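You operate a simulated robot arm through the tools that you are given. There is no shell and no other tool. Be economical: measure what you need, move in short steps, check, and stop when the job is done.

The job below is to be done with a simulated two-armed robot. You get a single attempt, and the scene is never put back.

## Task
Hold the rusty sleeve on the top of mould 63 steady with one hand and put the blue die spring from the top of mould 63 in it with the other.

The check looks at the end state, three seconds after you hand in, the way a careful person would. Anything else that was tipped, shoved, dropped, spilled or broken makes it a failure.

## Robot
Two 7-joint arms with two-finger parallel grippers on one trunk, on a base that drives. Base frame: it is fixed to the floor where the robot stands at the start and does not move with it; the origin is under the middle of the robot, x ahead of it, y to its left, z up. Readings come in mm, rad, newtons and seconds.
The left shoulder is at the start at [70, 134, 995], the right one opposite. With the tool pointing down near the work surface each hand reaches from about 200 to 660 mm from the robot's upright axis, wherever it stands, measured 20 degrees to its own side. Payload 1.57 kg a hand.
The tool frame of a hand sits at the grasp point between the pads (the TCP): z along the fingers, y along the line on which they close. The tips reach 30 mm beyond it. Largest opening 80 mm; finger width 17, thickness 12; the body of the gripper, 40 by 82 mm, starts 80 mm behind the TCP.
Orientation is that of the tool frame in the base frame, as [roll, pitch, yaw] about the fixed x, y, z axes, in that order (R = Rz(yaw) Ry(pitch) Rx(roll)). With the fingers straight down and closing along the base's y, the tool's x points along the base's -x, its y along +y and its z along -z.

## Interface
- The arms move only by the tool servo_tool. It takes "left_deltas", "right_deltas" or both (then of equal length, played together; a hand with none holds still); each is a list of rows, each a list of 3 entries, a list of its own where there are three numbers: the shift along the base's x, y, z in mm, then the turn, a rotation vector about the base's x, y, z in rad, then the gripper command, from -1 (shut) to 1 (fully open), values between in proportion. In form: [[[x, y, z], [rx, ry, rz], fingers], ...]. A call has 1 to 20 rows; each row is the pose to reach, as a shift and turn from the pose commanded when the call began. Rows are played at 5 a second. More than 50 mm and 0.15 rad between two rows, or a gripper value outside its range, and nothing of the call is played. A pose out of reach is approached as far as the arm can. The call stops where the force on the tool passes 40 N (or 10 N more than at its start, if that is more) or the arm is blocked; 0.2 s more then pass. The fingers move at their own pace (about 153 mm/s each) and stop on an object; they squeeze with about 28 N. The grip force told is the motor's: it shows also when the fingers shut on nothing. Time passes only in rows, and 0.2 s behind the last, so rows that repeat a pose let the fingers close. It gives the time, the measured TCP pose, the force on the tool (base axes), the opening and the grip force at its end, in the units of the frame above (readings bear some noise), with the torque about the TCP (base axes, N m) and any sound that the robot's microphone picked up.
- Cameras (640 x 400 px; columns grow to the right, rows downward): "scene" is now at [136.9, 34.8, 1244.3]; the picture's right is [0.38, -0.92, 0.00], its down [-0.35, -0.14, -0.93] and it looks along [0.86, 0.35, -0.38] (base axes); focal length 268 px, centre (320, 200). "left" rides on the left gripper at [72, 7, -122] in its tool frame; the picture's right is [-0.09, 1.00, 0.00], its down [-0.84, -0.08, -0.54] and it looks along [-0.54, -0.05, 0.84] (tool axes); focal length 238 px, centre (320, 200). "right" rides on the right gripper at [72, -7, -122] in its tool frame; the picture's right is [0.09, 1.00, 0.00], its down [-0.84, 0.08, -0.54] and it looks along [-0.54, 0.05, 0.84] (tool axes); focal length 238 px, centre (320, 200). There is no depth. A picture from a camera that has moved, and an enlarged one, comes with that camera's place and axes in the base frame and with its lens.
- capture(camera): a new picture of that camera. No time passes.
- lift_body(by): slides the trunk up (or, below 0, down) by that many mm; the arms and the scene camera ride with it, the base frame stays. It gives what a move gives, with no picture.
- steer(legs): drives the robot by 1 to 6 legs, each [ahead, left, turn to the left] in mm, mm and rad, along the robot's own axes; the way and the turn of a leg run together, so that a leg with both is an arc; at most 1500 mm and 3.142 rad a leg. The arms and the cameras ride along, it lands a little off, and it stops where it bumps. It gives what a move gives.
- turn_head(pan, tilt): turns the head with the scene camera to pan (to the left, within 1.501 rad either way) and tilt (down, from -0.506 to 1.204), counted from straight ahead of the robot. It gives what a move gives.
- inspect(camera, box): a new picture of the part [left, top, right, bottom] of that camera's present view, enlarged. No time passes.
- hand_in(): hands the job in; it is judged then, once.

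Work in short steps. Places have to be worked out from the pictures, the camera data and where the tool is seen: move nearer, look again, correct. Check each grasp and each placing, and mend what went wrong. You have 120 turns and 88 pictures in all, those below and enlarged ones among them. Open the grippers and draw the arms clear of the work before you hand the job in, unless the task says otherwise; then end with one line.

The tools are called as name(argument=value, ...) on one line, values as JSON. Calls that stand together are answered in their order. servo_tool: Moves the arms, as the interface text tells. Its arguments: {"type":"object","properties":{"left_deltas":{"type":"array","items":{"type":"array"}},"right_deltas":{"type":"array","items":{"type":"array"}}},"required":[]} The other tools are called the same way: lift_body (by) slides the trunk up or down; steer (legs) drives the base; turn_head (pan, tilt) turns the head that bears the scene camera; capture (camera) takes a picture; inspect (camera, box) takes an enlarged picture of a part of a camera's view; hand_in () hands the job in.

At the start:

```text
time_s: 0.0
left_ee_pos: [329.3, 426.3, 1099.5]
left_tcp_rot: [3.138, 0.003, -3.139]
left_force: [0.1, 0.3, -0.7]
left_torque: [0.01, 0.01, 0.0]
left_finger_gap: 80.0
left_gripper_force: 0.0
right_ee_pos: [388.3, 5.7, 1129.9]
right_tcp_rot: [3.139, 0.0, 3.141]
right_force: [-0.1, 1.0, 0.8]
right_torque: [-0.01, 0.04, -0.04]
right_finger_gap: 79.9
right_gripper_force: 0.1
trunk travel left (down, up): [-569.0, 371.0]
robot x, y, heading: [0.7, 2.4, 0.003]
head pan, tilt: [0.393, 0.386]
```

scene: 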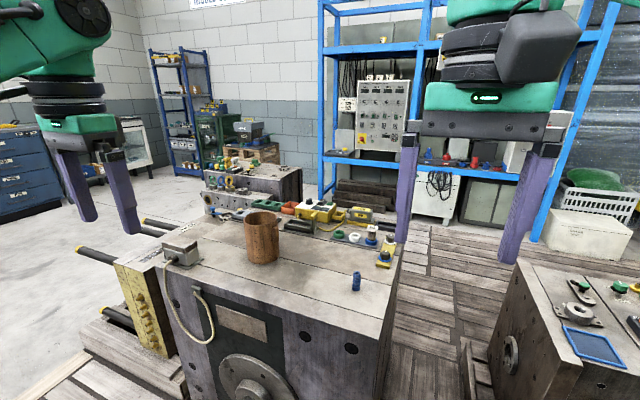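
right: 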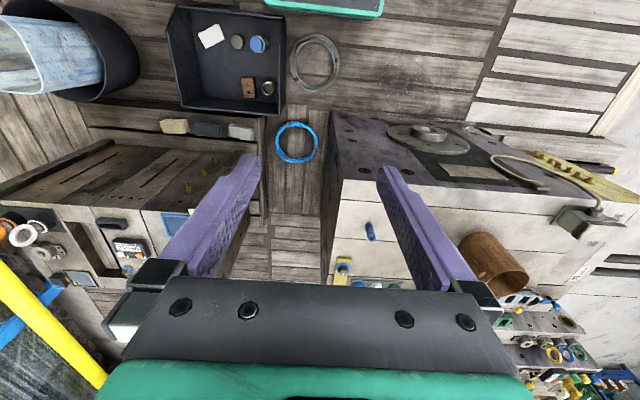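
left: 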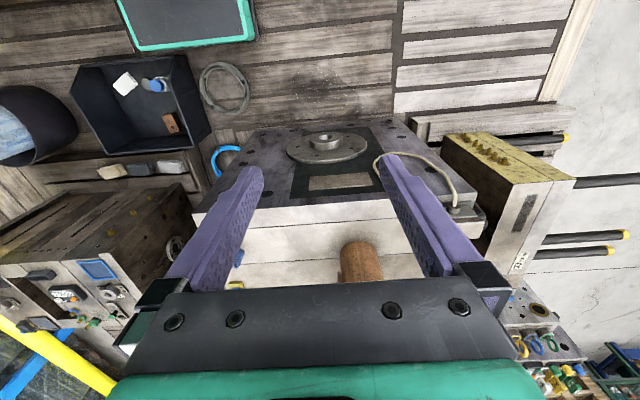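

The sleeve looks to be near [746, 485] and the spring near [714, 166], if the mould top is at z = 740. I'll enlarge that part of the view to see both better.

inspect(camera="scene", box=[220, 180, 420, 305])

inspect(camera="right", box=[320, 180, 560, 330])

```text
3.20 times, centred on (320, 242) of scene
camera zoom: at [136.9, 34.8, 1244.3], right [0.38, -0.92, 0.0], down [-0.35, -0.14, -0.93], along [0.86, 0.35, -0.38], focal length 858 px, centre (320, 64)
```

zoom: 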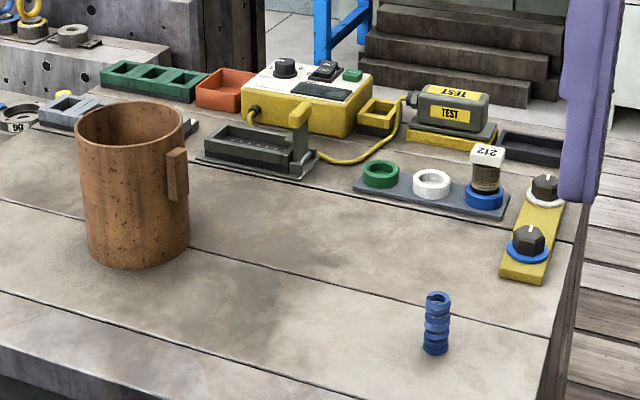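

```text
2.67 times, centred on (440, 255) of right
camera zoom: at [318.1, -1.6, 1252.5], right [-0.09, 1.0, 0.0], down [0.84, 0.08, 0.54], along [0.54, 0.05, -0.84], focal length 636 px, centre (0, 53)
```

zoom: 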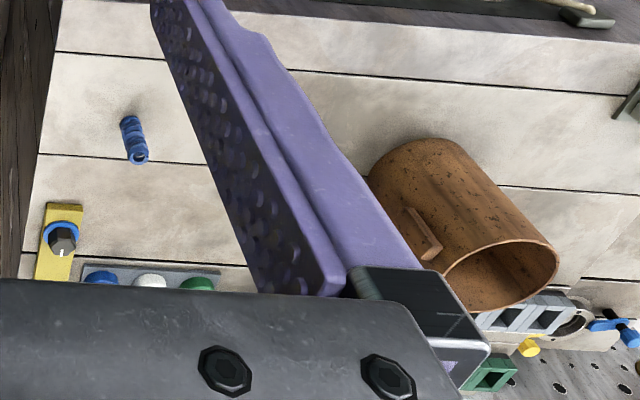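

The two views agree: the mould top is at z of about 740. The spring stands at about [716, 167], 22 mm wide and 55 mm tall. The sleeve's axis is near [762, 494], and it is about 103 mm wide and 136 mm tall. I need to drive closer, but a coil and a tray lie on the floor, so I'll check the floor first.

turn_head(pan=0.5, tilt=1.1)

capture(camera="scene")

```text
time_s: 1.1
left_ee_pos: [329.4, 427.3, 1099.7]
left_tcp_rot: [3.139, 0.002, -3.14]
left_force: [-0.4, -0.2, 0.0]
left_torque: [0.01, 0.0, 0.0]
left_finger_gap: 80.3
left_gripper_force: 0.1
right_ee_pos: [388.6, 4.9, 1130.2]
right_tcp_rot: [3.14, -0.001, 3.141]
right_force: [0.0, -0.8, -0.4]
right_torque: [-0.01, -0.01, 0.03]
right_finger_gap: 79.9
right_gripper_force: 0.0
trunk travel left (down, up): [-569.0, 371.0]
robot x, y, heading: [0.2, -0.0, 0.0]
head pan, tilt: [0.499, 1.1]
```

```text
82 pictures are left
camera scene: at [106.6, 29.5, 1186.3], right [0.48, -0.88, 0.0], down [-0.78, -0.43, -0.45], along [0.4, 0.22, -0.89], focal length 268 px, centre (320, 200)
```

scene: 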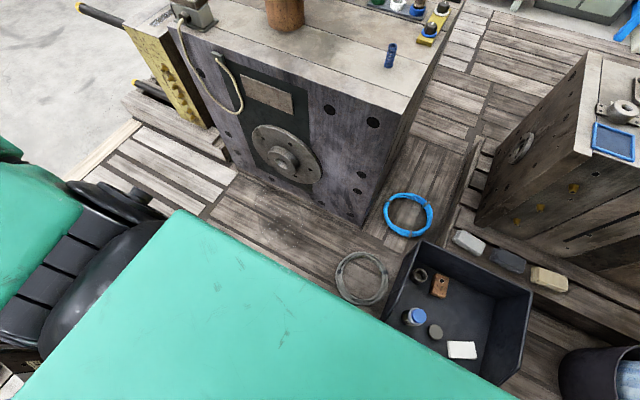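

The floor ahead on the left is clear: the coil is at about [399, -18] and the tray is further right. The mould face is at x of about 590, with a hub on it. I'll drive left 400, then ahead 230.

steer(legs=[[0, 400, 0], [230, 0, 0]])

turn_head(pan=0.0, tilt=0.7)

capture(camera="scene")

capture(camera="left")

capture(camera="right")

```text
time_s: 3.8
left_ee_pos: [293.3, 814.2, 1099.8]
left_tcp_rot: [3.142, 0.001, -3.033]
left_force: [0.1, 0.1, 0.5]
left_torque: [0.01, 0.03, 0.02]
left_finger_gap: 80.1
left_gripper_force: 0.1
right_ee_pos: [397.8, 400.3, 1129.2]
right_tcp_rot: [3.141, 0.0, -3.035]
right_force: [0.0, 0.1, -1.3]
right_torque: [-0.02, 0.0, -0.02]
right_finger_gap: 80.0
right_gripper_force: 0.1
trunk travel left (down, up): [-569.0, 371.0]
robot x, y, heading: [12.8, 356.0, 0.108]
head pan, tilt: [0.499, 1.1]
stopped in leg 1: the robot was blocked; the commanded pose is now the measured one
```

```text
time_s: 4.7
left_ee_pos: [293.0, 813.1, 1100.0]
left_tcp_rot: [3.139, 0.003, -3.033]
left_force: [0.0, 0.7, 1.0]
left_torque: [0.0, -0.02, 0.02]
left_finger_gap: 80.0
left_gripper_force: 0.0
right_ee_pos: [397.4, 400.0, 1129.0]
right_tcp_rot: [3.14, 0.001, -3.034]
right_force: [0.0, 0.0, 0.1]
right_torque: [-0.02, -0.02, 0.0]
right_finger_gap: 80.0
right_gripper_force: 0.0
trunk travel left (down, up): [-569.0, 371.0]
robot x, y, heading: [8.2, 352.5, 0.106]
head pan, tilt: [0.0, 0.7]
```

```text
81 pictures are left
camera scene: at [146.6, 367.0, 1216.2], right [0.11, -0.99, 0.0], down [-0.64, -0.07, -0.76], along [0.76, 0.08, -0.64], focal length 268 px, centre (320, 200)
```

scene: 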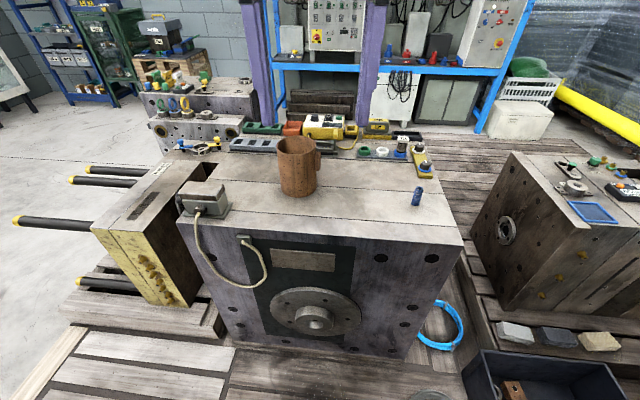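

```text
80 pictures are left
camera left: at [221.3, 812.4, 1221.5], right [-0.02, 1.0, 0.0], down [0.84, 0.01, 0.54], along [0.54, 0.01, -0.84], focal length 238 px, centre (320, 200)
```

left: 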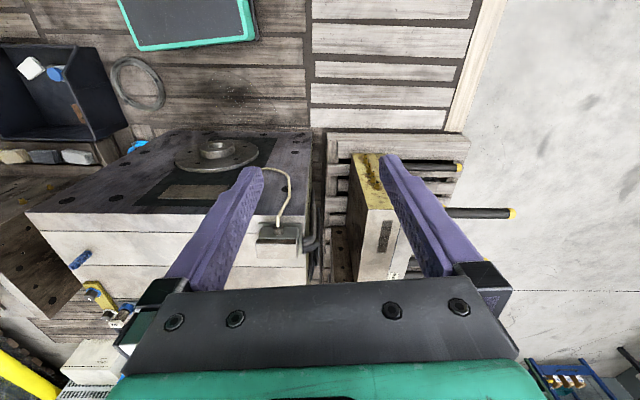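

```text
79 pictures are left
camera right: at [327.9, 385.5, 1252.5], right [-0.2, 0.98, 0.0], down [0.82, 0.17, 0.54], along [0.53, 0.11, -0.84], focal length 238 px, centre (320, 200)
```

right: 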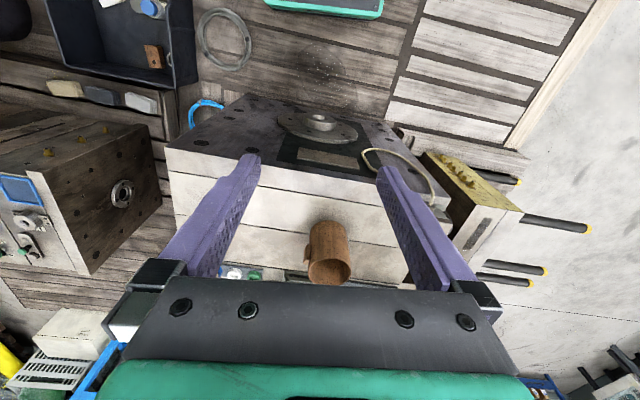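

The base was blocked on its left at y of about 355 and turned by 0.106 rad. I'll look to the left to see what it touched.

turn_head(pan=1.5, tilt=0.9)

capture(camera="scene")

```text
time_s: 6.3
left_ee_pos: [293.4, 813.1, 1099.2]
left_tcp_rot: [3.14, 0.001, -3.032]
left_force: [0.0, 0.6, -0.2]
left_torque: [-0.01, 0.0, -0.01]
left_finger_gap: 79.9
left_gripper_force: 0.1
right_ee_pos: [399.0, 399.5, 1130.1]
right_tcp_rot: [3.139, -0.001, -3.035]
right_force: [0.1, -0.3, -0.1]
right_torque: [0.0, 0.04, -0.02]
right_finger_gap: 79.9
right_gripper_force: 0.0
trunk travel left (down, up): [-569.0, 371.0]
robot x, y, heading: [13.1, 353.8, 0.114]
head pan, tilt: [1.499, 0.901]
```

```text
78 pictures are left
camera scene: at [59.7, 433.3, 1200.1], right [1.0, 0.03, 0.0], down [0.03, -0.78, -0.62], along [-0.02, 0.62, -0.78], focal length 268 px, centre (320, 200)
```

scene: 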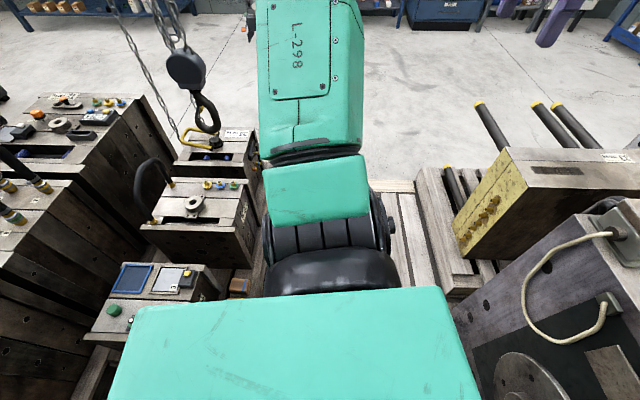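

The base bumped a heavy mould at its rear left, and the items on that mould still stand. I'll drive straight ahead away from it, then straighten up.

steer(legs=[[100, 0, 0], [125, 0, -0.11]])

turn_head(pan=0.0, tilt=0.85)

capture(camera="scene")

```text
time_s: 8.3
left_ee_pos: [561.1, 793.1, 1099.0]
left_tcp_rot: [3.142, 0.003, 3.137]
left_force: [-0.4, -0.4, -0.7]
left_torque: [0.01, -0.02, 0.01]
left_finger_gap: 79.8
left_gripper_force: 0.0
right_ee_pos: [616.9, 371.9, 1130.5]
right_tcp_rot: [-3.141, 0.001, 3.135]
right_force: [0.2, -0.2, 0.3]
right_torque: [-0.01, 0.03, -0.01]
right_finger_gap: 80.1
right_gripper_force: 0.0
trunk travel left (down, up): [-569.0, 371.0]
robot x, y, heading: [228.5, 368.9, -0.009]
head pan, tilt: [1.499, 0.901]
```

```text
time_s: 9.9
left_ee_pos: [562.8, 794.8, 1100.8]
left_tcp_rot: [3.139, 0.001, 3.137]
left_force: [0.9, -0.3, 0.7]
left_torque: [0.0, -0.02, 0.01]
left_finger_gap: 80.3
left_gripper_force: 0.0
right_ee_pos: [619.2, 372.6, 1129.7]
right_tcp_rot: [3.139, 0.001, 3.135]
right_force: [-0.4, 0.3, 0.8]
right_torque: [-0.01, 0.01, 0.01]
right_finger_gap: 80.0
right_gripper_force: 0.0
trunk travel left (down, up): [-569.0, 371.0]
robot x, y, heading: [228.7, 369.1, -0.005]
head pan, tilt: [0.0, 0.85]
```

```text
77 pictures are left
camera scene: at [359.2, 368.2, 1204.0], right [-0.01, -1.0, 0.0], down [-0.75, 0.0, -0.66], along [0.66, 0.0, -0.75], focal length 268 px, centre (320, 200)
```

scene: 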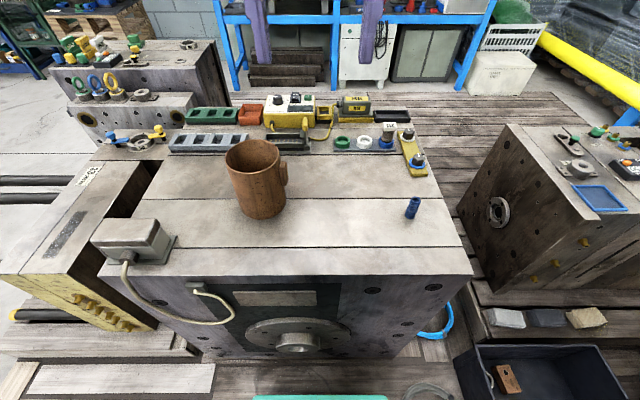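

The robot is in place. I'll enlarge the sleeve and spring to measure them.

inspect(camera="scene", box=[210, 120, 322, 230])

inspect(camera="scene", box=[370, 175, 450, 235])

capture(camera="right")

capture(camera="left")

```text
3.64 times, centred on (266, 175) of scene
camera zoom: at [359.2, 368.2, 1204.0], right [-0.01, -1.0, 0.0], down [-0.75, 0.0, -0.66], along [0.66, 0.0, -0.75], focal length 975 px, centre (516, 291)
```

zoom: 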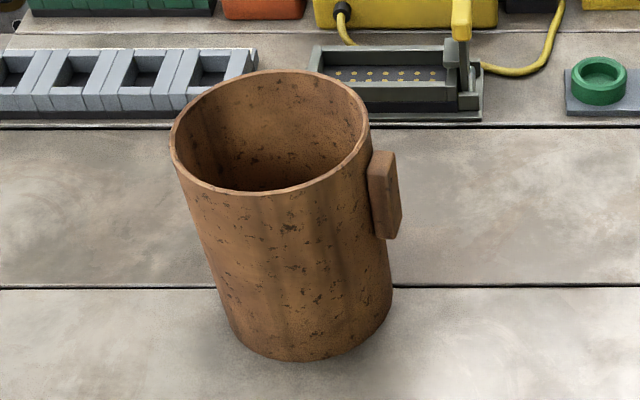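

```text
6.67 times, centred on (410, 205) of scene
camera zoom: at [359.2, 368.2, 1204.0], right [-0.01, -1.0, 0.0], down [-0.75, 0.0, -0.66], along [0.66, 0.0, -0.75], focal length 1788 px, centre (-280, 167)
```

zoom: 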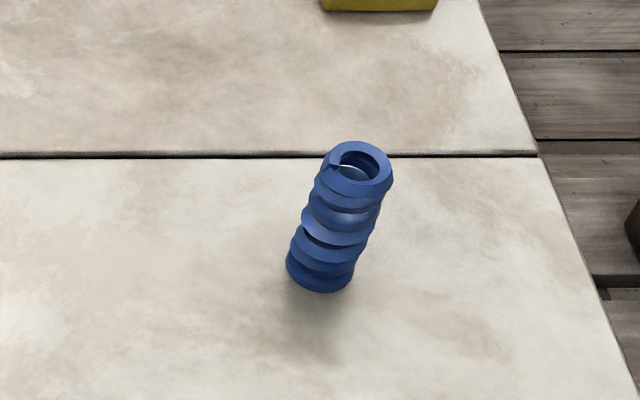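

```text
74 pictures are left
camera right: at [547.8, 366.1, 1252.6], right [-0.09, 1.0, 0.0], down [0.84, 0.07, 0.54], along [0.54, 0.05, -0.84], focal length 238 px, centre (320, 200)
```

right: 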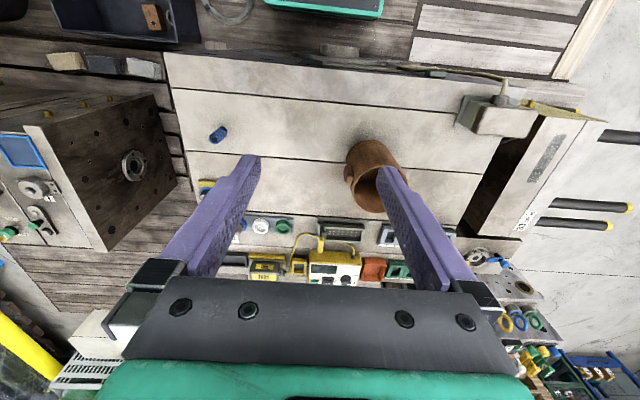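

```text
73 pictures are left
camera left: at [490.0, 802.2, 1221.6], right [0.1, 1.0, 0.0], down [0.84, -0.08, 0.54], along [0.54, -0.05, -0.84], focal length 238 px, centre (320, 200)
```

left: 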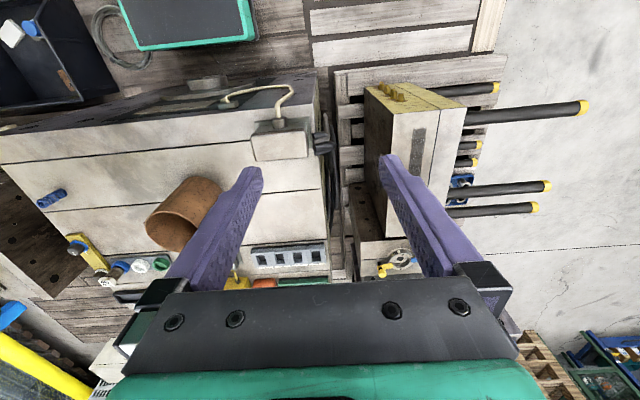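

Measured again:
- **Spring:** [718, 171], top at z of about 794, about 21 mm wide.
- **Sleeve:** axis near [767, 496], radius 51, rim at z of about 870. That is too wide to grip across.
- **Lug:** on the sleeve's right (-y) side, and its side faces suit a grip along x by a right hand leaning in from the right.

So the right hand will hold the lug and the left will carry the spring. First I move the right hand out of the way.

servo_tool(right_deltas=[[[-10, -48, 0], [0, 0, 0], 1], [[-20, -96, 0], [0, 0, 0], 1], [[-30, -144, 0], [0, 0, 0], 1], [[-40, -192, 0], [0, 0, 0], 1], [[-50, -240, 0], [0, 0, 0], 1], [[-60, -288, 0], [0, 0, 0], 1], [[-70, -336, 0], [0, 0, 0], 1]])

servo_tool(left_deltas=[[[10, -48, 0], [0, 0, 0], 1], [[20, -96, 0], [0, 0, 0], 1], [[30, -144, 0], [0, 0, 0], 1], [[40, -192, 0], [0, 0, 0], 1], [[50, -240, 0], [0, 0, 0], 1], [[60, -288, 0], [0, 0, 0], 1], [[70, -336, 0], [0, 0, 0], 1], [[80, -384, 0], [0, 0, 0], 1]])

capture(camera="left")

capture(camera="scene")

```text
time_s: 11.5
left_ee_pos: [562.1, 792.9, 1100.6]
left_tcp_rot: [3.138, 0.002, 3.137]
left_force: [-0.2, 0.0, -0.3]
left_torque: [0.0, 0.01, 0.02]
left_finger_gap: 80.1
left_gripper_force: 0.0
right_ee_pos: [601.9, 63.9, 1097.0]
right_tcp_rot: [3.137, 0.004, 3.133]
right_force: [-0.3, -0.2, 0.1]
right_torque: [0.0, 0.0, 0.03]
right_finger_gap: 80.0
right_gripper_force: 0.1
right hand out of reach, approached as far as the arm can: row 5, 6, 7
trunk travel left (down, up): [-569.0, 371.0]
robot x, y, heading: [228.3, 368.4, -0.003]
head pan, tilt: [0.0, 0.85]
```

```text
time_s: 13.3
left_ee_pos: [614.1, 462.7, 1074.5]
left_tcp_rot: [3.14, 0.004, 3.139]
left_force: [0.2, 0.7, 0.3]
left_torque: [0.02, 0.02, 0.02]
left_finger_gap: 80.1
left_gripper_force: 0.0
left hand out of reach, approached as far as the arm can: row 7, 8
right_ee_pos: [601.2, 65.1, 1096.8]
right_tcp_rot: [3.14, 0.003, 3.135]
right_force: [0.0, -0.6, -0.5]
right_torque: [-0.02, -0.01, -0.03]
right_finger_gap: 80.2
right_gripper_force: 0.2
trunk travel left (down, up): [-569.0, 371.0]
robot x, y, heading: [230.7, 371.5, -0.009]
head pan, tilt: [0.0, 0.85]
```

```text
72 pictures are left
camera left: at [541.5, 470.6, 1196.7], right [0.1, 1.0, 0.0], down [0.83, -0.08, 0.54], along [0.54, -0.05, -0.84], focal length 238 px, centre (320, 200)
```

left: 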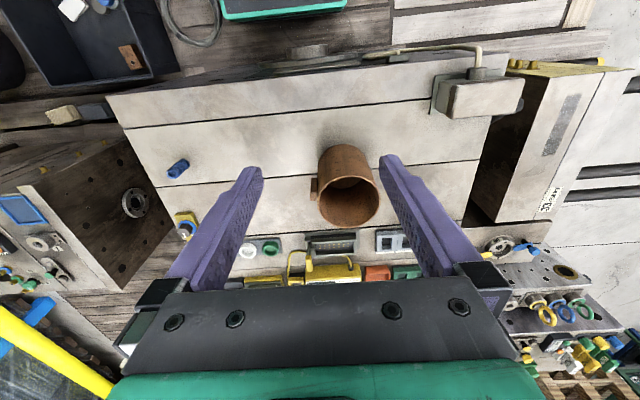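

```text
71 pictures are left
camera scene: at [359.1, 367.9, 1204.0], right [-0.01, -1.0, 0.0], down [-0.75, 0.0, -0.66], along [0.66, 0.0, -0.75], focal length 268 px, centre (320, 200)
```

scene: 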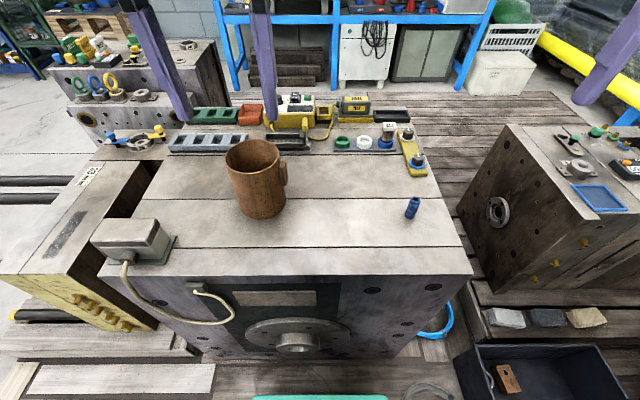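

High up, the reach is shorter, so the left hand stopped at [614, 463, 1074]; it will reach further lower down. I'll enlarge the lug from here.

inspect(camera="left", box=[290, 130, 390, 235])

inspect(camera="right", box=[320, 60, 640, 300])

```text
3.81 times, centred on (340, 182) of left
camera zoom: at [541.5, 470.6, 1196.7], right [0.1, 1.0, 0.0], down [0.83, -0.08, 0.54], along [0.54, -0.05, -0.84], focal length 908 px, centre (244, 267)
```

zoom: 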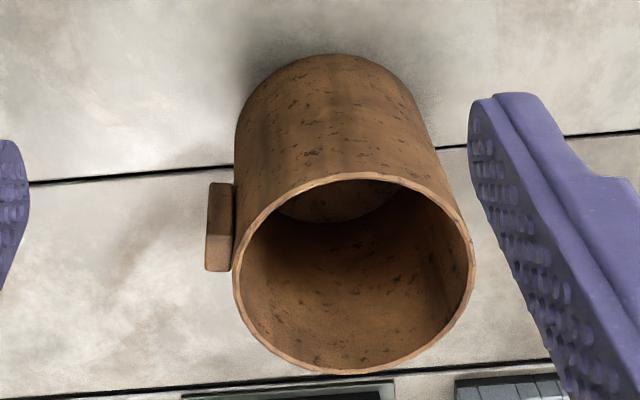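

```text
1.67 times, centred on (480, 180) of right
camera zoom: at [530.4, 59.5, 1219.4], right [-0.08, 1.0, 0.0], down [0.83, 0.07, 0.55], along [0.54, 0.05, -0.84], focal length 397 px, centre (53, 233)
```

zoom: 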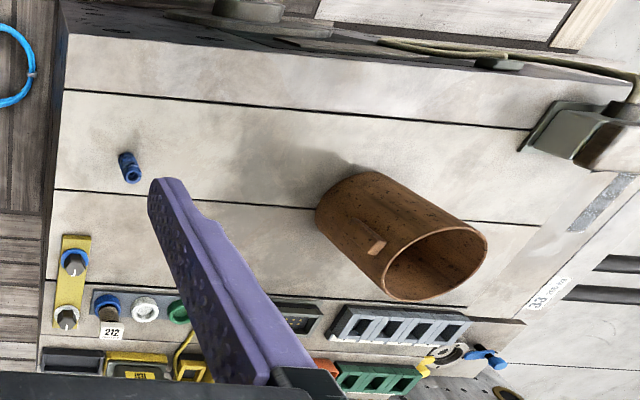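

The lug is about 18 mm wide (x from 747 to 765) and sticks out 15 mm (y from 431 to 446), at z of about 800–852. I'll take the right hand further back, then bring the left over the spring at a safe height.

servo_tool(right_deltas=[[[-25, -25, -20], [0, 0, 0], 1], [[-50, -50, -40], [0, 0, 0], 1], [[-75, -75, -60], [0, 0, 0], 1]])

servo_tool(left_deltas=[[[17, -33, -19], [0, 0, 0], 1], [[34, -66, -38], [0, 0, 0], 1], [[51, -99, -57], [0, 0, 0], 1], [[68, -132, -76], [0, 0, 0], 1], [[85, -165, -95], [0, 0, 0], 1], [[92, -208, -110], [0, 0, 0], 1], [[98, -250, -125], [0, 0, 0], 1], [[104, -291, -140], [0, 0, 0], 1], [[104, -291, -140], [0, 0, 0], 1]])

capture(camera="left")

capture(camera="scene")

```text
time_s: 14.1
left_ee_pos: [613.3, 463.2, 1074.4]
left_tcp_rot: [3.14, 0.003, 3.137]
left_force: [-0.3, 0.4, -0.2]
left_torque: [-0.03, 0.03, 0.02]
left_finger_gap: 79.9
left_gripper_force: 0.0
right_ee_pos: [585.5, 7.6, 1015.3]
right_tcp_rot: [3.14, 0.002, 3.137]
right_force: [-0.8, -0.8, -1.1]
right_torque: [0.07, 0.02, -0.07]
right_finger_gap: 80.0
right_gripper_force: 0.0
right hand out of reach, approached as far as the arm can: row 1, 2, 3
trunk travel left (down, up): [-569.0, 371.0]
robot x, y, heading: [227.2, 371.2, -0.009]
head pan, tilt: [0.0, 0.85]
```

```text
time_s: 16.1
left_ee_pos: [629.5, 410.6, 897.3]
left_tcp_rot: [3.141, 0.002, 3.136]
left_force: [-0.4, -0.5, 0.5]
left_torque: [0.0, -0.01, -0.01]
left_finger_gap: 80.2
left_gripper_force: 0.0
left hand out of reach, approached as far as the arm can: row 1, 2, 3, 4, 5, 6, 7, 8, 9
right_ee_pos: [586.5, 9.5, 1015.3]
right_tcp_rot: [3.14, -0.001, 3.138]
right_force: [-0.1, 0.0, 0.6]
right_torque: [-0.01, -0.01, -0.01]
right_finger_gap: 80.0
right_gripper_force: 0.1
trunk travel left (down, up): [-569.0, 371.0]
robot x, y, heading: [226.9, 371.8, -0.003]
head pan, tilt: [0.0, 0.85]
```

```text
68 pictures are left
camera left: at [557.6, 417.6, 1018.7], right [0.1, 1.0, 0.0], down [0.84, -0.08, 0.54], along [0.54, -0.05, -0.84], focal length 238 px, centre (320, 200)
```

left: 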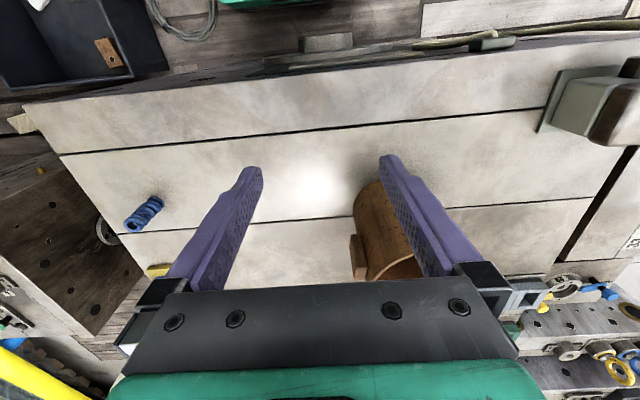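

```text
67 pictures are left
camera scene: at [359.5, 368.0, 1203.9], right [-0.01, -1.0, 0.0], down [-0.75, 0.0, -0.66], along [0.66, 0.0, -0.75], focal length 268 px, centre (320, 200)
```

scene: 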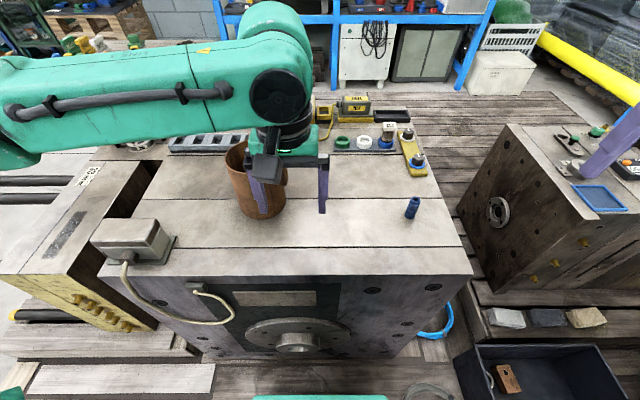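

The left arm stalled at [630, 411, 897]. That looks like a joint limit rather than distance, because the fixed yaw forces the wrist against the inward swing. I'll try turning the tool clockwise while moving toward the spring.

servo_tool(left_deltas=[[[0, 0, 10], [0, 0, -0.14], 1], [[0, 0, 20], [0, 0, -0.28], 1], [[0, -20, 30], [0, 0, -0.42], 1], [[0, -40, 30], [0, 0, -0.56], 1], [[10, -80, 30], [0, 0, -0.7], 1], [[20, -120, 30], [0, 0, -0.84], 1]])

```text
time_s: 17.5
left_ee_pos: [599.8, 402.3, 927.9]
left_tcp_rot: [3.141, 0.007, 2.501]
left_force: [-0.3, 0.2, 0.4]
left_torque: [-0.01, 0.01, 0.0]
left_finger_gap: 79.8
left_gripper_force: 0.0
left hand out of reach, approached as far as the arm can: row 3, 4, 5, 6
right_ee_pos: [586.7, 8.9, 1015.6]
right_tcp_rot: [3.139, 0.0, 3.136]
right_force: [0.1, -0.8, 0.1]
right_torque: [0.0, -0.05, 0.0]
right_finger_gap: 80.2
right_gripper_force: 0.0
trunk travel left (down, up): [-569.0, 371.0]
robot x, y, heading: [231.0, 369.2, -0.01]
head pan, tilt: [0.0, 0.85]
```

Turning that way didn't help, so the left arm can't swing far inward in this posture. I'll check whether it can reach above the sleeve from here, which decides the plan. I'll restore the yaw and stay well above the rim.

servo_tool(left_deltas=[[[0, 10, 25], [0, 0, 0.13], 1], [[0, 25, 50], [0, 0, 0.26], 1], [[0, 45, 65], [0, 0, 0.39], 1], [[10, 70, 65], [0, 0, 0.52], 1], [[40, 85, 65], [0, 0, 0.64], 1], [[80, 95, 65], [0, 0, 0.64], 1], [[120, 95, 65], [0, 0, 0.64], 1], [[162, 95, 65], [0, 0, 0.64], 1]])

```text
time_s: 19.3
left_ee_pos: [708.6, 496.2, 993.8]
left_tcp_rot: [3.141, 0.008, -3.139]
left_force: [-0.3, 0.3, -0.7]
left_torque: [0.01, -0.03, 0.0]
left_finger_gap: 80.1
left_gripper_force: 0.1
left hand out of reach, approached as far as the arm can: row 8
right_ee_pos: [584.8, 9.2, 1016.8]
right_tcp_rot: [3.139, 0.002, 3.136]
right_force: [-1.1, 1.2, 0.2]
right_torque: [0.01, 0.0, -0.02]
right_finger_gap: 80.1
right_gripper_force: 0.0
trunk travel left (down, up): [-569.0, 371.0]
robot x, y, heading: [227.2, 372.0, -0.006]
head pan, tilt: [0.0, 0.85]
```

The reach shrinks when the hand is high relative to the shoulder. I'll raise the trunk 150 mm, so working heights of 790–950 mm sit well below the shoulders.

lift_body(by=150)

servo_tool(left_deltas=[[[0, -30, -40], [0, 0, 0], 1], [[0, -65, -75], [0, 0, 0], 1], [[0, -100, -110], [0, 0, 0], 1], [[0, -135, -145], [0, 0, 0], 1], [[0, -180, -155], [0, 0, 0], 1], [[0, -225, -165], [0, 0, 0], 1], [[0, -270, -175], [0, 0, 0], 1], [[0, -320, -175], [0, 0, 0], 1]])

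```text
time_s: 21.1
left_ee_pos: [709.3, 494.8, 1142.3]
left_tcp_rot: [3.139, 0.007, 3.141]
left_force: [-0.3, 0.0, -0.5]
left_torque: [-0.02, 0.02, 0.01]
left_finger_gap: 79.9
left_gripper_force: 0.2
right_ee_pos: [585.8, 8.7, 1165.5]
right_tcp_rot: [3.14, 0.0, 3.137]
right_force: [0.7, 0.4, 0.3]
right_torque: [0.02, 0.02, -0.01]
right_finger_gap: 80.0
right_gripper_force: 0.0
trunk travel left (down, up): [-719.0, 221.0]
robot x, y, heading: [227.3, 369.1, -0.009]
head pan, tilt: [0.0, 0.85]
```

```text
time_s: 22.9
left_ee_pos: [626.2, 407.2, 991.5]
left_tcp_rot: [3.141, 0.009, -3.14]
left_force: [-0.1, -0.1, 0.1]
left_torque: [-0.03, -0.01, 0.05]
left_finger_gap: 80.2
left_gripper_force: 0.1
left hand out of reach, approached as far as the arm can: row 1, 2, 3, 4, 5, 6, 7, 8
right_ee_pos: [585.0, 9.9, 1165.4]
right_tcp_rot: [3.141, 0.001, 3.136]
right_force: [1.1, 0.8, 0.5]
right_torque: [-0.02, 0.01, -0.01]
right_finger_gap: 80.1
right_gripper_force: 0.1
trunk travel left (down, up): [-719.0, 221.0]
robot x, y, heading: [230.4, 370.6, -0.009]
head pan, tilt: [0.0, 0.85]
```

The arm still stalls inward. I'll test coming down first at a comfortable y, and then going forward.

servo_tool(left_deltas=[[[0, 45, 0], [0, 0, 0], 1], [[0, 90, 0], [0, 0, 0], 1], [[0, 115, -30], [0, 0, 0], 1], [[0, 115, -65], [0, 0, 0], 1], [[35, 115, -65], [0, 0, 0], 1], [[70, 115, -65], [0, 0, 0], 1], [[105, 100, -65], [0, 0, 0], 1], [[138, 90, -65], [0, 0, 0], 1]])

capture(camera="scene")

```text
time_s: 24.6
left_ee_pos: [751.1, 523.9, 931.5]
left_tcp_rot: [3.14, 0.007, -3.14]
left_force: [0.3, 0.2, -0.4]
left_torque: [0.01, -0.01, 0.01]
left_finger_gap: 79.8
left_gripper_force: 0.1
left hand out of reach, approached as far as the arm can: row 8
right_ee_pos: [586.0, 9.7, 1165.9]
right_tcp_rot: [3.14, 0.001, 3.137]
right_force: [-0.3, 0.1, -0.1]
right_torque: [0.04, -0.02, 0.02]
right_finger_gap: 79.9
right_gripper_force: 0.0
trunk travel left (down, up): [-719.0, 221.0]
robot x, y, heading: [232.5, 372.1, -0.007]
head pan, tilt: [0.0, 0.85]
```

```text
66 pictures are left
camera scene: at [358.9, 368.6, 1354.0], right [-0.01, -1.0, 0.0], down [-0.75, 0.0, -0.66], along [0.66, 0.0, -0.75], focal length 268 px, centre (320, 200)
```

scene: 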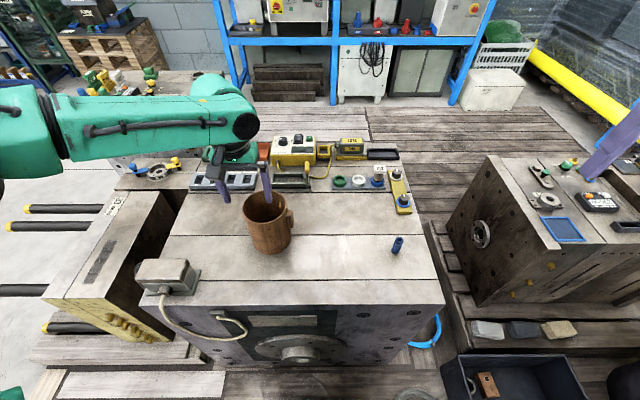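

The left arm always comes in from far out on its left, so its reach inward is short. What should work is the left hand working about 18° to its own side, with the right hand leaning in 45° onto the lug. To fetch the spring with the left, I'll raise both hands, back off a little and turn the base right about 0.6 rad.

servo_tool(left_deltas=[[[-20, 10, 40], [0, 0, 0], 1], [[-50, 20, 80], [0, 0, 0], 1], [[-80, 30, 100], [0, 0, 0], 1]])

steer(legs=[[-82, -42, 0], [0, 0, -0.6]])

turn_head(pan=0.3, tilt=0.85)

capture(camera="scene")

capture(camera="left")

```text
refused: row 2 steps farther than a row can; nothing moved
```

```text
time_s: 27.4
left_ee_pos: [666.1, 165.2, 931.9]
left_tcp_rot: [3.14, 0.008, 2.546]
left_force: [-0.1, 1.0, 0.7]
left_torque: [0.01, 0.01, 0.01]
left_finger_gap: 80.1
left_gripper_force: 0.1
right_ee_pos: [242.1, -168.7, 1166.4]
right_tcp_rot: [3.139, -0.001, 2.538]
right_force: [0.2, 0.0, 0.9]
right_torque: [0.03, -0.01, 0.01]
right_finger_gap: 80.1
right_gripper_force: 0.2
trunk travel left (down, up): [-719.0, 221.0]
robot x, y, heading: [151.1, 328.0, -0.598]
head pan, tilt: [0.0, 0.85]
```

```text
time_s: 28.2
left_ee_pos: [666.0, 165.3, 931.6]
left_tcp_rot: [3.139, 0.008, 2.548]
left_force: [0.0, 0.2, 1.1]
left_torque: [-0.02, -0.03, -0.01]
left_finger_gap: 80.0
left_gripper_force: 0.1
right_ee_pos: [240.5, -168.9, 1165.7]
right_tcp_rot: [3.14, 0.0, 2.54]
right_force: [-0.5, -1.0, -0.5]
right_torque: [-0.02, 0.06, -0.03]
right_finger_gap: 80.0
right_gripper_force: 0.1
trunk travel left (down, up): [-719.0, 221.0]
robot x, y, heading: [147.6, 328.6, -0.602]
head pan, tilt: [0.3, 0.85]
```

```text
65 pictures are left
camera scene: at [264.7, 276.1, 1354.0], right [-0.3, -0.95, 0.0], down [-0.72, 0.22, -0.66], along [0.63, -0.2, -0.75], focal length 268 px, centre (320, 200)
```

scene: 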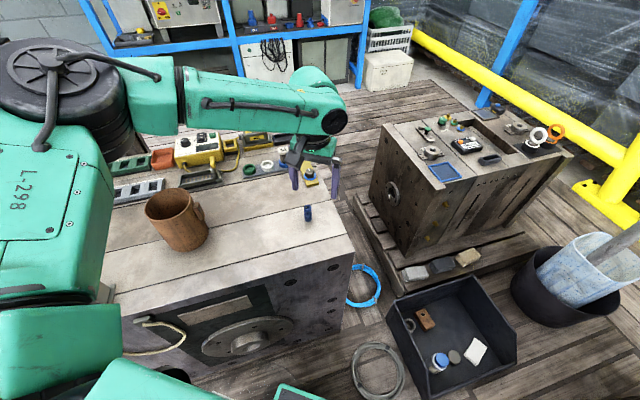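

```text
64 pictures are left
camera left: at [609.1, 211.2, 1053.1], right [0.63, 0.77, 0.0], down [0.65, -0.53, 0.55], along [0.43, -0.35, -0.84], focal length 238 px, centre (320, 200)
```

left: 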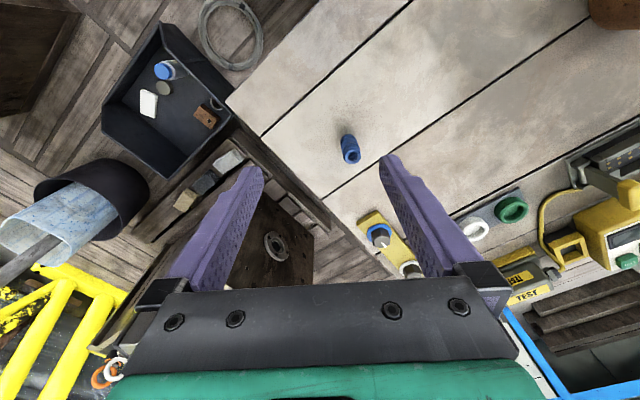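

The hand swept clear over the sleeve, which still stands. From this view the spring is at [717, 170], matching my earlier estimate. I'll move over it and go partway down.

servo_tool(left_deltas=[[[26, 3, 0], [0, 0, 0], 1], [[52, 5, 0], [0, 0, 0], 1], [[52, 5, -40], [0, 0, 0], 1], [[52, 5, -75], [0, 0, 0], 1], [[52, 5, -75], [0, 0, 0], 1]])

capture(camera="left")

```text
time_s: 29.4
left_ee_pos: [699.2, 204.2, 875.2]
left_tcp_rot: [-3.142, 0.009, 2.547]
left_force: [0.9, -0.2, -0.5]
left_torque: [0.03, 0.02, -0.01]
left_finger_gap: 80.1
left_gripper_force: 0.1
left hand out of reach, approached as far as the arm can: row 1, 2, 3, 4, 5
right_ee_pos: [240.4, -171.0, 1165.0]
right_tcp_rot: [3.14, 0.0, 2.538]
right_force: [0.3, -0.6, -0.9]
right_torque: [0.0, 0.0, -0.01]
right_finger_gap: 79.8
right_gripper_force: 0.1
trunk travel left (down, up): [-719.0, 221.0]
robot x, y, heading: [150.7, 329.6, -0.602]
head pan, tilt: [0.3, 0.85]
```

```text
63 pictures are left
camera left: at [643.2, 251.3, 996.8], right [0.63, 0.77, 0.0], down [0.65, -0.53, 0.55], along [0.43, -0.35, -0.83], focal length 238 px, centre (320, 200)
```

left: 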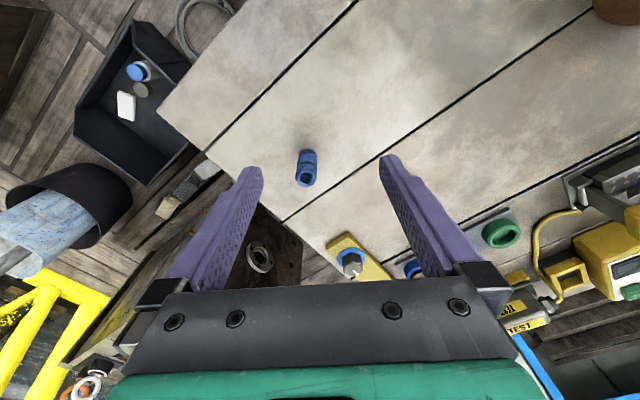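

The hand is about 38 mm short. I'll nudge the base 45 mm ahead and 40 mm to the right; it still clears the coil.

steer(legs=[[45, -40, 0]])

```text
time_s: 30.4
left_ee_pos: [715.6, 148.3, 877.0]
left_tcp_rot: [-3.14, 0.013, 2.546]
left_force: [-0.3, 0.4, -0.4]
left_torque: [-0.02, -0.03, -0.02]
left_finger_gap: 80.0
left_gripper_force: 0.2
right_ee_pos: [256.4, -222.9, 1168.0]
right_tcp_rot: [-3.14, 0.004, 2.539]
right_force: [0.6, -0.1, -0.3]
right_torque: [-0.03, -0.02, 0.02]
right_finger_gap: 80.1
right_gripper_force: 0.0
trunk travel left (down, up): [-719.0, 221.0]
robot x, y, heading: [166.2, 271.4, -0.596]
head pan, tilt: [0.3, 0.85]
```

Now I'll move the TCP over the spring at [718, 171] and look.

servo_tool(left_deltas=[[[2, 22, 0], [0, 0, 0], 1], [[2, 22, -20], [0, 0, 0], 1], [[2, 22, -35], [0, 0, 0], 1], [[2, 22, -35], [0, 0, 0], 1]])

capture(camera="left")

```text
time_s: 31.4
left_ee_pos: [718.0, 170.1, 840.3]
left_tcp_rot: [-3.14, 0.011, 2.545]
left_force: [-0.4, -0.7, 0.6]
left_torque: [-0.02, 0.01, -0.04]
left_finger_gap: 79.8
left_gripper_force: 0.2
right_ee_pos: [255.3, -224.8, 1167.5]
right_tcp_rot: [-3.14, 0.002, 2.54]
right_force: [-1.1, 1.0, 0.1]
right_torque: [-0.02, 0.01, 0.0]
right_finger_gap: 80.2
right_gripper_force: 0.0
trunk travel left (down, up): [-719.0, 221.0]
robot x, y, heading: [166.0, 268.0, -0.602]
head pan, tilt: [0.3, 0.85]
```

```text
62 pictures are left
camera left: at [661.1, 218.2, 961.7], right [0.63, 0.77, 0.0], down [0.64, -0.53, 0.55], along [0.43, -0.35, -0.83], focal length 238 px, centre (320, 200)
```

left: 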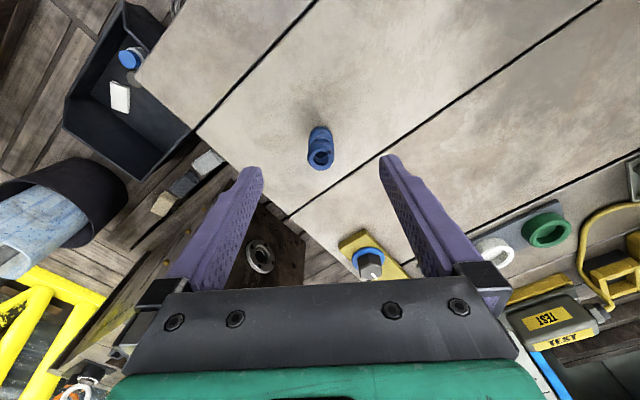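

The spring is centred between the fingers: its top works out to [718.5, 171.7]. I'll go down to a TCP height of 790 and close.

servo_tool(left_deltas=[[[1, 1, -25], [0, 0, 0], 1], [[1, 1, -50], [0, 0, 0], 1], [[1, 1, -50], [0, 0, 0], 0.2], [[1, 1, -50], [0, 0, 0], -0.4], [[1, 1, -50], [0, 0, 0], -1], [[1, 1, -50], [0, 0, 0], -1], [[1, 1, -50], [0, 0, 0], -1]])

capture(camera="left")

```text
time_s: 33.0
left_ee_pos: [707.7, 188.8, 810.4]
left_tcp_rot: [-3.141, 0.01, 2.548]
left_force: [-0.2, -0.6, 0.5]
left_torque: [0.02, 0.03, 0.03]
left_finger_gap: 0.0
left_gripper_force: 20.8
left hand out of reach, approached as far as the arm can: row 1, 2, 3, 4, 5, 6, 7
right_ee_pos: [255.8, -226.4, 1166.8]
right_tcp_rot: [3.139, 0.001, 2.539]
right_force: [0.7, -0.6, -0.4]
right_torque: [0.02, 0.03, 0.02]
right_finger_gap: 80.1
right_gripper_force: 0.1
trunk travel left (down, up): [-719.0, 221.0]
robot x, y, heading: [161.5, 270.6, -0.599]
head pan, tilt: [0.3, 0.85]
```

```text
61 pictures are left
camera left: at [650.3, 236.2, 931.6], right [0.63, 0.77, 0.0], down [0.65, -0.53, 0.55], along [0.43, -0.35, -0.83], focal length 238 px, centre (320, 200)
```

left: 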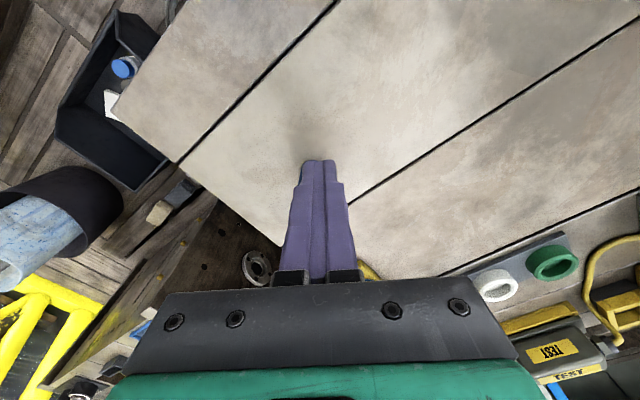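

The hand fell short at [708, 189, 810] because the trunk is now too high for low reaches, and it closed on nothing. I'll check that the spring still stands.

inspect(camera="scene", box=[250, 160, 370, 235])

```text
5.33 times, centred on (310, 198) of scene
camera zoom: at [280.9, 218.2, 1354.0], right [-0.3, -0.95, 0.0], down [-0.72, 0.22, -0.66], along [0.63, -0.2, -0.75], focal length 1430 px, centre (373, 213)
```

zoom: 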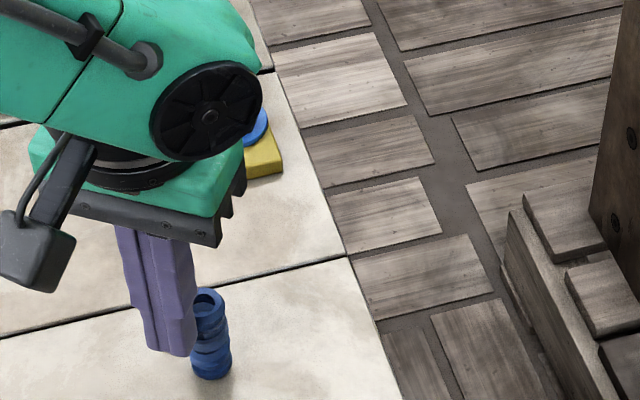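

The spring still stands just behind the fingers. I'll raise the trunk so the hand goes straight up, reposition where the arm does reach, then come down with the trunk alone.

lift_body(by=60)

servo_tool(left_deltas=[[[0, 0, 20], [0, 0, 0], 0], [[5, -9, 35], [0, 0, 0], 1], [[11, -18, 50], [0, 0, 0], 1], [[11, -18, 50], [0, 0, 0], 1]])

```text
time_s: 34.0
left_ee_pos: [706.8, 189.7, 870.3]
left_tcp_rot: [3.14, 0.011, 2.548]
left_force: [1.4, -0.5, 0.7]
left_torque: [0.01, 0.01, 0.03]
left_finger_gap: 0.0
left_gripper_force: 21.2
right_ee_pos: [256.1, -227.1, 1225.5]
right_tcp_rot: [-3.141, 0.0, 2.538]
right_force: [0.3, -0.5, 0.6]
right_torque: [0.03, -0.03, -0.03]
right_finger_gap: 80.0
right_gripper_force: 0.0
trunk travel left (down, up): [-779.0, 161.0]
robot x, y, heading: [164.6, 268.5, -0.602]
head pan, tilt: [0.3, 0.85]
```

```text
time_s: 35.0
left_ee_pos: [719.3, 173.6, 921.6]
left_tcp_rot: [-3.141, 0.011, 2.549]
left_force: [-0.5, 0.3, 0.3]
left_torque: [-0.01, -0.01, 0.03]
left_finger_gap: 80.1
left_gripper_force: 0.0
right_ee_pos: [255.9, -226.5, 1225.5]
right_tcp_rot: [3.14, 0.001, 2.541]
right_force: [0.6, 0.4, -0.1]
right_torque: [0.01, 0.01, 0.01]
right_finger_gap: 79.8
right_gripper_force: 0.0
trunk travel left (down, up): [-779.0, 161.0]
robot x, y, heading: [165.0, 269.5, -0.604]
head pan, tilt: [0.3, 0.85]
```

Within reach now: TCP [719, 173, 921]. I'll lower the trunk 80 mm and check the view before the last bit.

lift_body(by=-80)

capture(camera="left")

```text
time_s: 36.1
left_ee_pos: [719.5, 172.4, 842.2]
left_tcp_rot: [-3.141, 0.011, 2.546]
left_force: [-0.6, -0.2, 0.8]
left_torque: [-0.01, -0.02, -0.02]
left_finger_gap: 80.2
left_gripper_force: 0.1
right_ee_pos: [255.6, -227.5, 1145.5]
right_tcp_rot: [3.141, 0.001, 2.539]
right_force: [0.6, 1.0, 0.2]
right_torque: [0.01, 0.01, -0.01]
right_finger_gap: 80.0
right_gripper_force: 0.0
trunk travel left (down, up): [-699.0, 241.0]
robot x, y, heading: [161.6, 269.7, -0.599]
head pan, tilt: [0.3, 0.85]
```

```text
59 pictures are left
camera left: at [662.2, 219.6, 962.9], right [0.63, 0.77, 0.0], down [0.64, -0.53, 0.55], along [0.43, -0.35, -0.83], focal length 238 px, centre (320, 200)
```

left: 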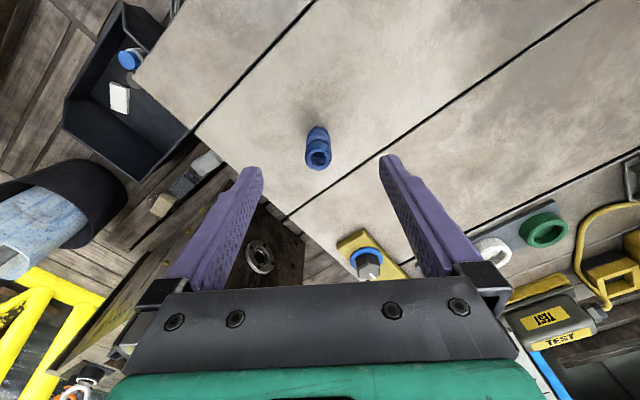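

The spring is still centred between the fingers. I'll lower the trunk 52 mm more and then close.

lift_body(by=-52)

servo_tool(left_deltas=[[[0, 0, 0], [0, 0, 0], 0.3], [[0, 0, 0], [0, 0, 0], -0.3], [[0, 0, 0], [0, 0, 0], -1], [[0, 0, 0], [0, 0, 0], -1], [[0, 0, 0], [0, 0, 0], -1]])

capture(camera="left")

```text
time_s: 37.1
left_ee_pos: [719.1, 172.7, 789.6]
left_tcp_rot: [3.141, 0.011, 2.546]
left_force: [-0.1, 0.5, 0.2]
left_torque: [0.0, -0.01, -0.03]
left_finger_gap: 80.2
left_gripper_force: 0.1
right_ee_pos: [255.5, -226.9, 1094.3]
right_tcp_rot: [3.139, 0.003, 2.54]
right_force: [-0.1, 1.2, 0.5]
right_torque: [-0.02, -0.01, 0.01]
right_finger_gap: 80.0
right_gripper_force: 0.1
trunk travel left (down, up): [-647.0, 293.0]
robot x, y, heading: [164.0, 272.5, -0.6]
head pan, tilt: [0.3, 0.85]
```

```text
time_s: 38.3
left_ee_pos: [718.9, 173.2, 788.6]
left_tcp_rot: [-3.141, 0.011, 2.548]
left_force: [0.1, -0.6, 0.2]
left_torque: [-0.02, 0.02, -0.05]
left_finger_gap: 19.2
left_gripper_force: 28.5
right_ee_pos: [256.3, -227.2, 1094.6]
right_tcp_rot: [3.139, 0.002, 2.54]
right_force: [0.4, -0.2, 0.8]
right_torque: [0.02, 0.0, 0.03]
right_finger_gap: 80.2
right_gripper_force: 0.1
trunk travel left (down, up): [-647.0, 293.0]
robot x, y, heading: [167.2, 269.7, -0.601]
head pan, tilt: [0.3, 0.85]
```

```text
58 pictures are left
camera left: at [662.2, 219.6, 910.8], right [0.63, 0.77, 0.0], down [0.65, -0.53, 0.55], along [0.43, -0.35, -0.83], focal length 238 px, centre (320, 200)
```

left: 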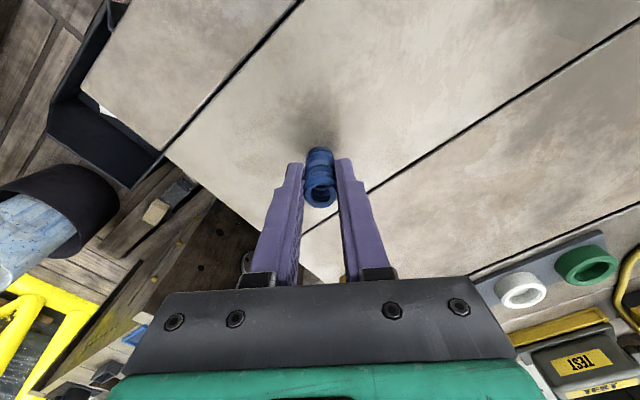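

Grasp confirmed: 19 mm gap at 28 N. I'll lift with the trunk, then bring the base back in front of the sleeve, going left first to stay clear of the coil, then turning and driving ahead.

lift_body(by=205)

steer(legs=[[-56, 82, 0], [0, 0, 0.6]])

capture(camera="scene")

capture(camera="left")

```text
time_s: 40.5
left_ee_pos: [719.3, 173.1, 994.9]
left_tcp_rot: [-3.141, 0.01, 2.546]
left_force: [0.4, 0.7, -0.3]
left_torque: [0.02, -0.03, 0.0]
left_finger_gap: 19.1
left_gripper_force: 28.2
right_ee_pos: [255.9, -227.9, 1298.8]
right_tcp_rot: [3.141, 0.002, 2.539]
right_force: [0.1, -0.6, -0.3]
right_torque: [0.02, 0.01, -0.03]
right_finger_gap: 80.1
right_gripper_force: 0.1
trunk travel left (down, up): [-852.0, 88.0]
robot x, y, heading: [162.5, 265.3, -0.601]
head pan, tilt: [0.3, 0.85]
```

```text
time_s: 43.2
left_ee_pos: [679.5, 596.1, 995.1]
left_tcp_rot: [3.14, 0.009, 3.135]
left_force: [0.2, 0.6, 0.3]
left_torque: [0.03, -0.01, -0.03]
left_finger_gap: 0.0
left_gripper_force: 22.1
right_ee_pos: [517.3, 7.6, 1298.4]
right_tcp_rot: [-3.141, 0.002, 3.13]
right_force: [0.0, 0.2, 0.4]
right_torque: [0.02, -0.01, -0.03]
right_finger_gap: 80.0
right_gripper_force: 0.0
trunk travel left (down, up): [-852.0, 88.0]
robot x, y, heading: [164.0, 367.6, -0.008]
head pan, tilt: [0.3, 0.85]
```

```text
57 pictures are left
camera scene: at [289.6, 390.0, 1487.0], right [0.28, -0.96, 0.0], down [-0.72, -0.21, -0.66], along [0.63, 0.19, -0.75], focal length 268 px, centre (320, 200)
```

scene: 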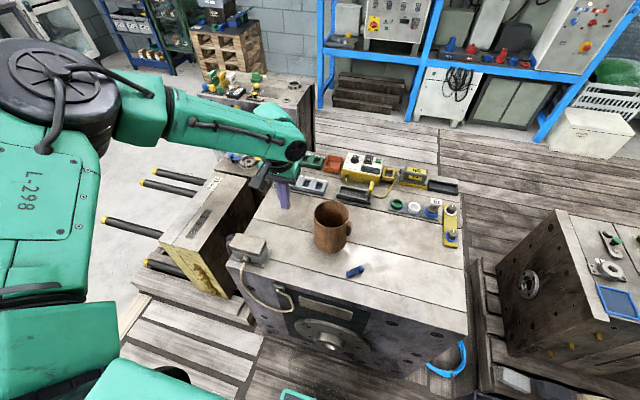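

```text
56 pictures are left
camera left: at [606.3, 604.2, 1115.9], right [0.1, 1.0, 0.0], down [0.83, -0.08, 0.55], along [0.55, -0.05, -0.83], focal length 238 px, centre (320, 200)
```

left: 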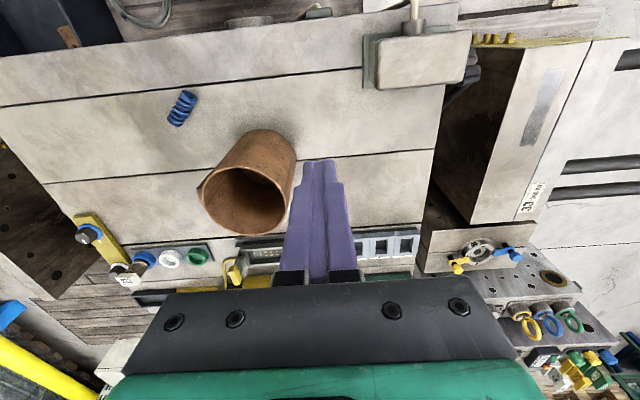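

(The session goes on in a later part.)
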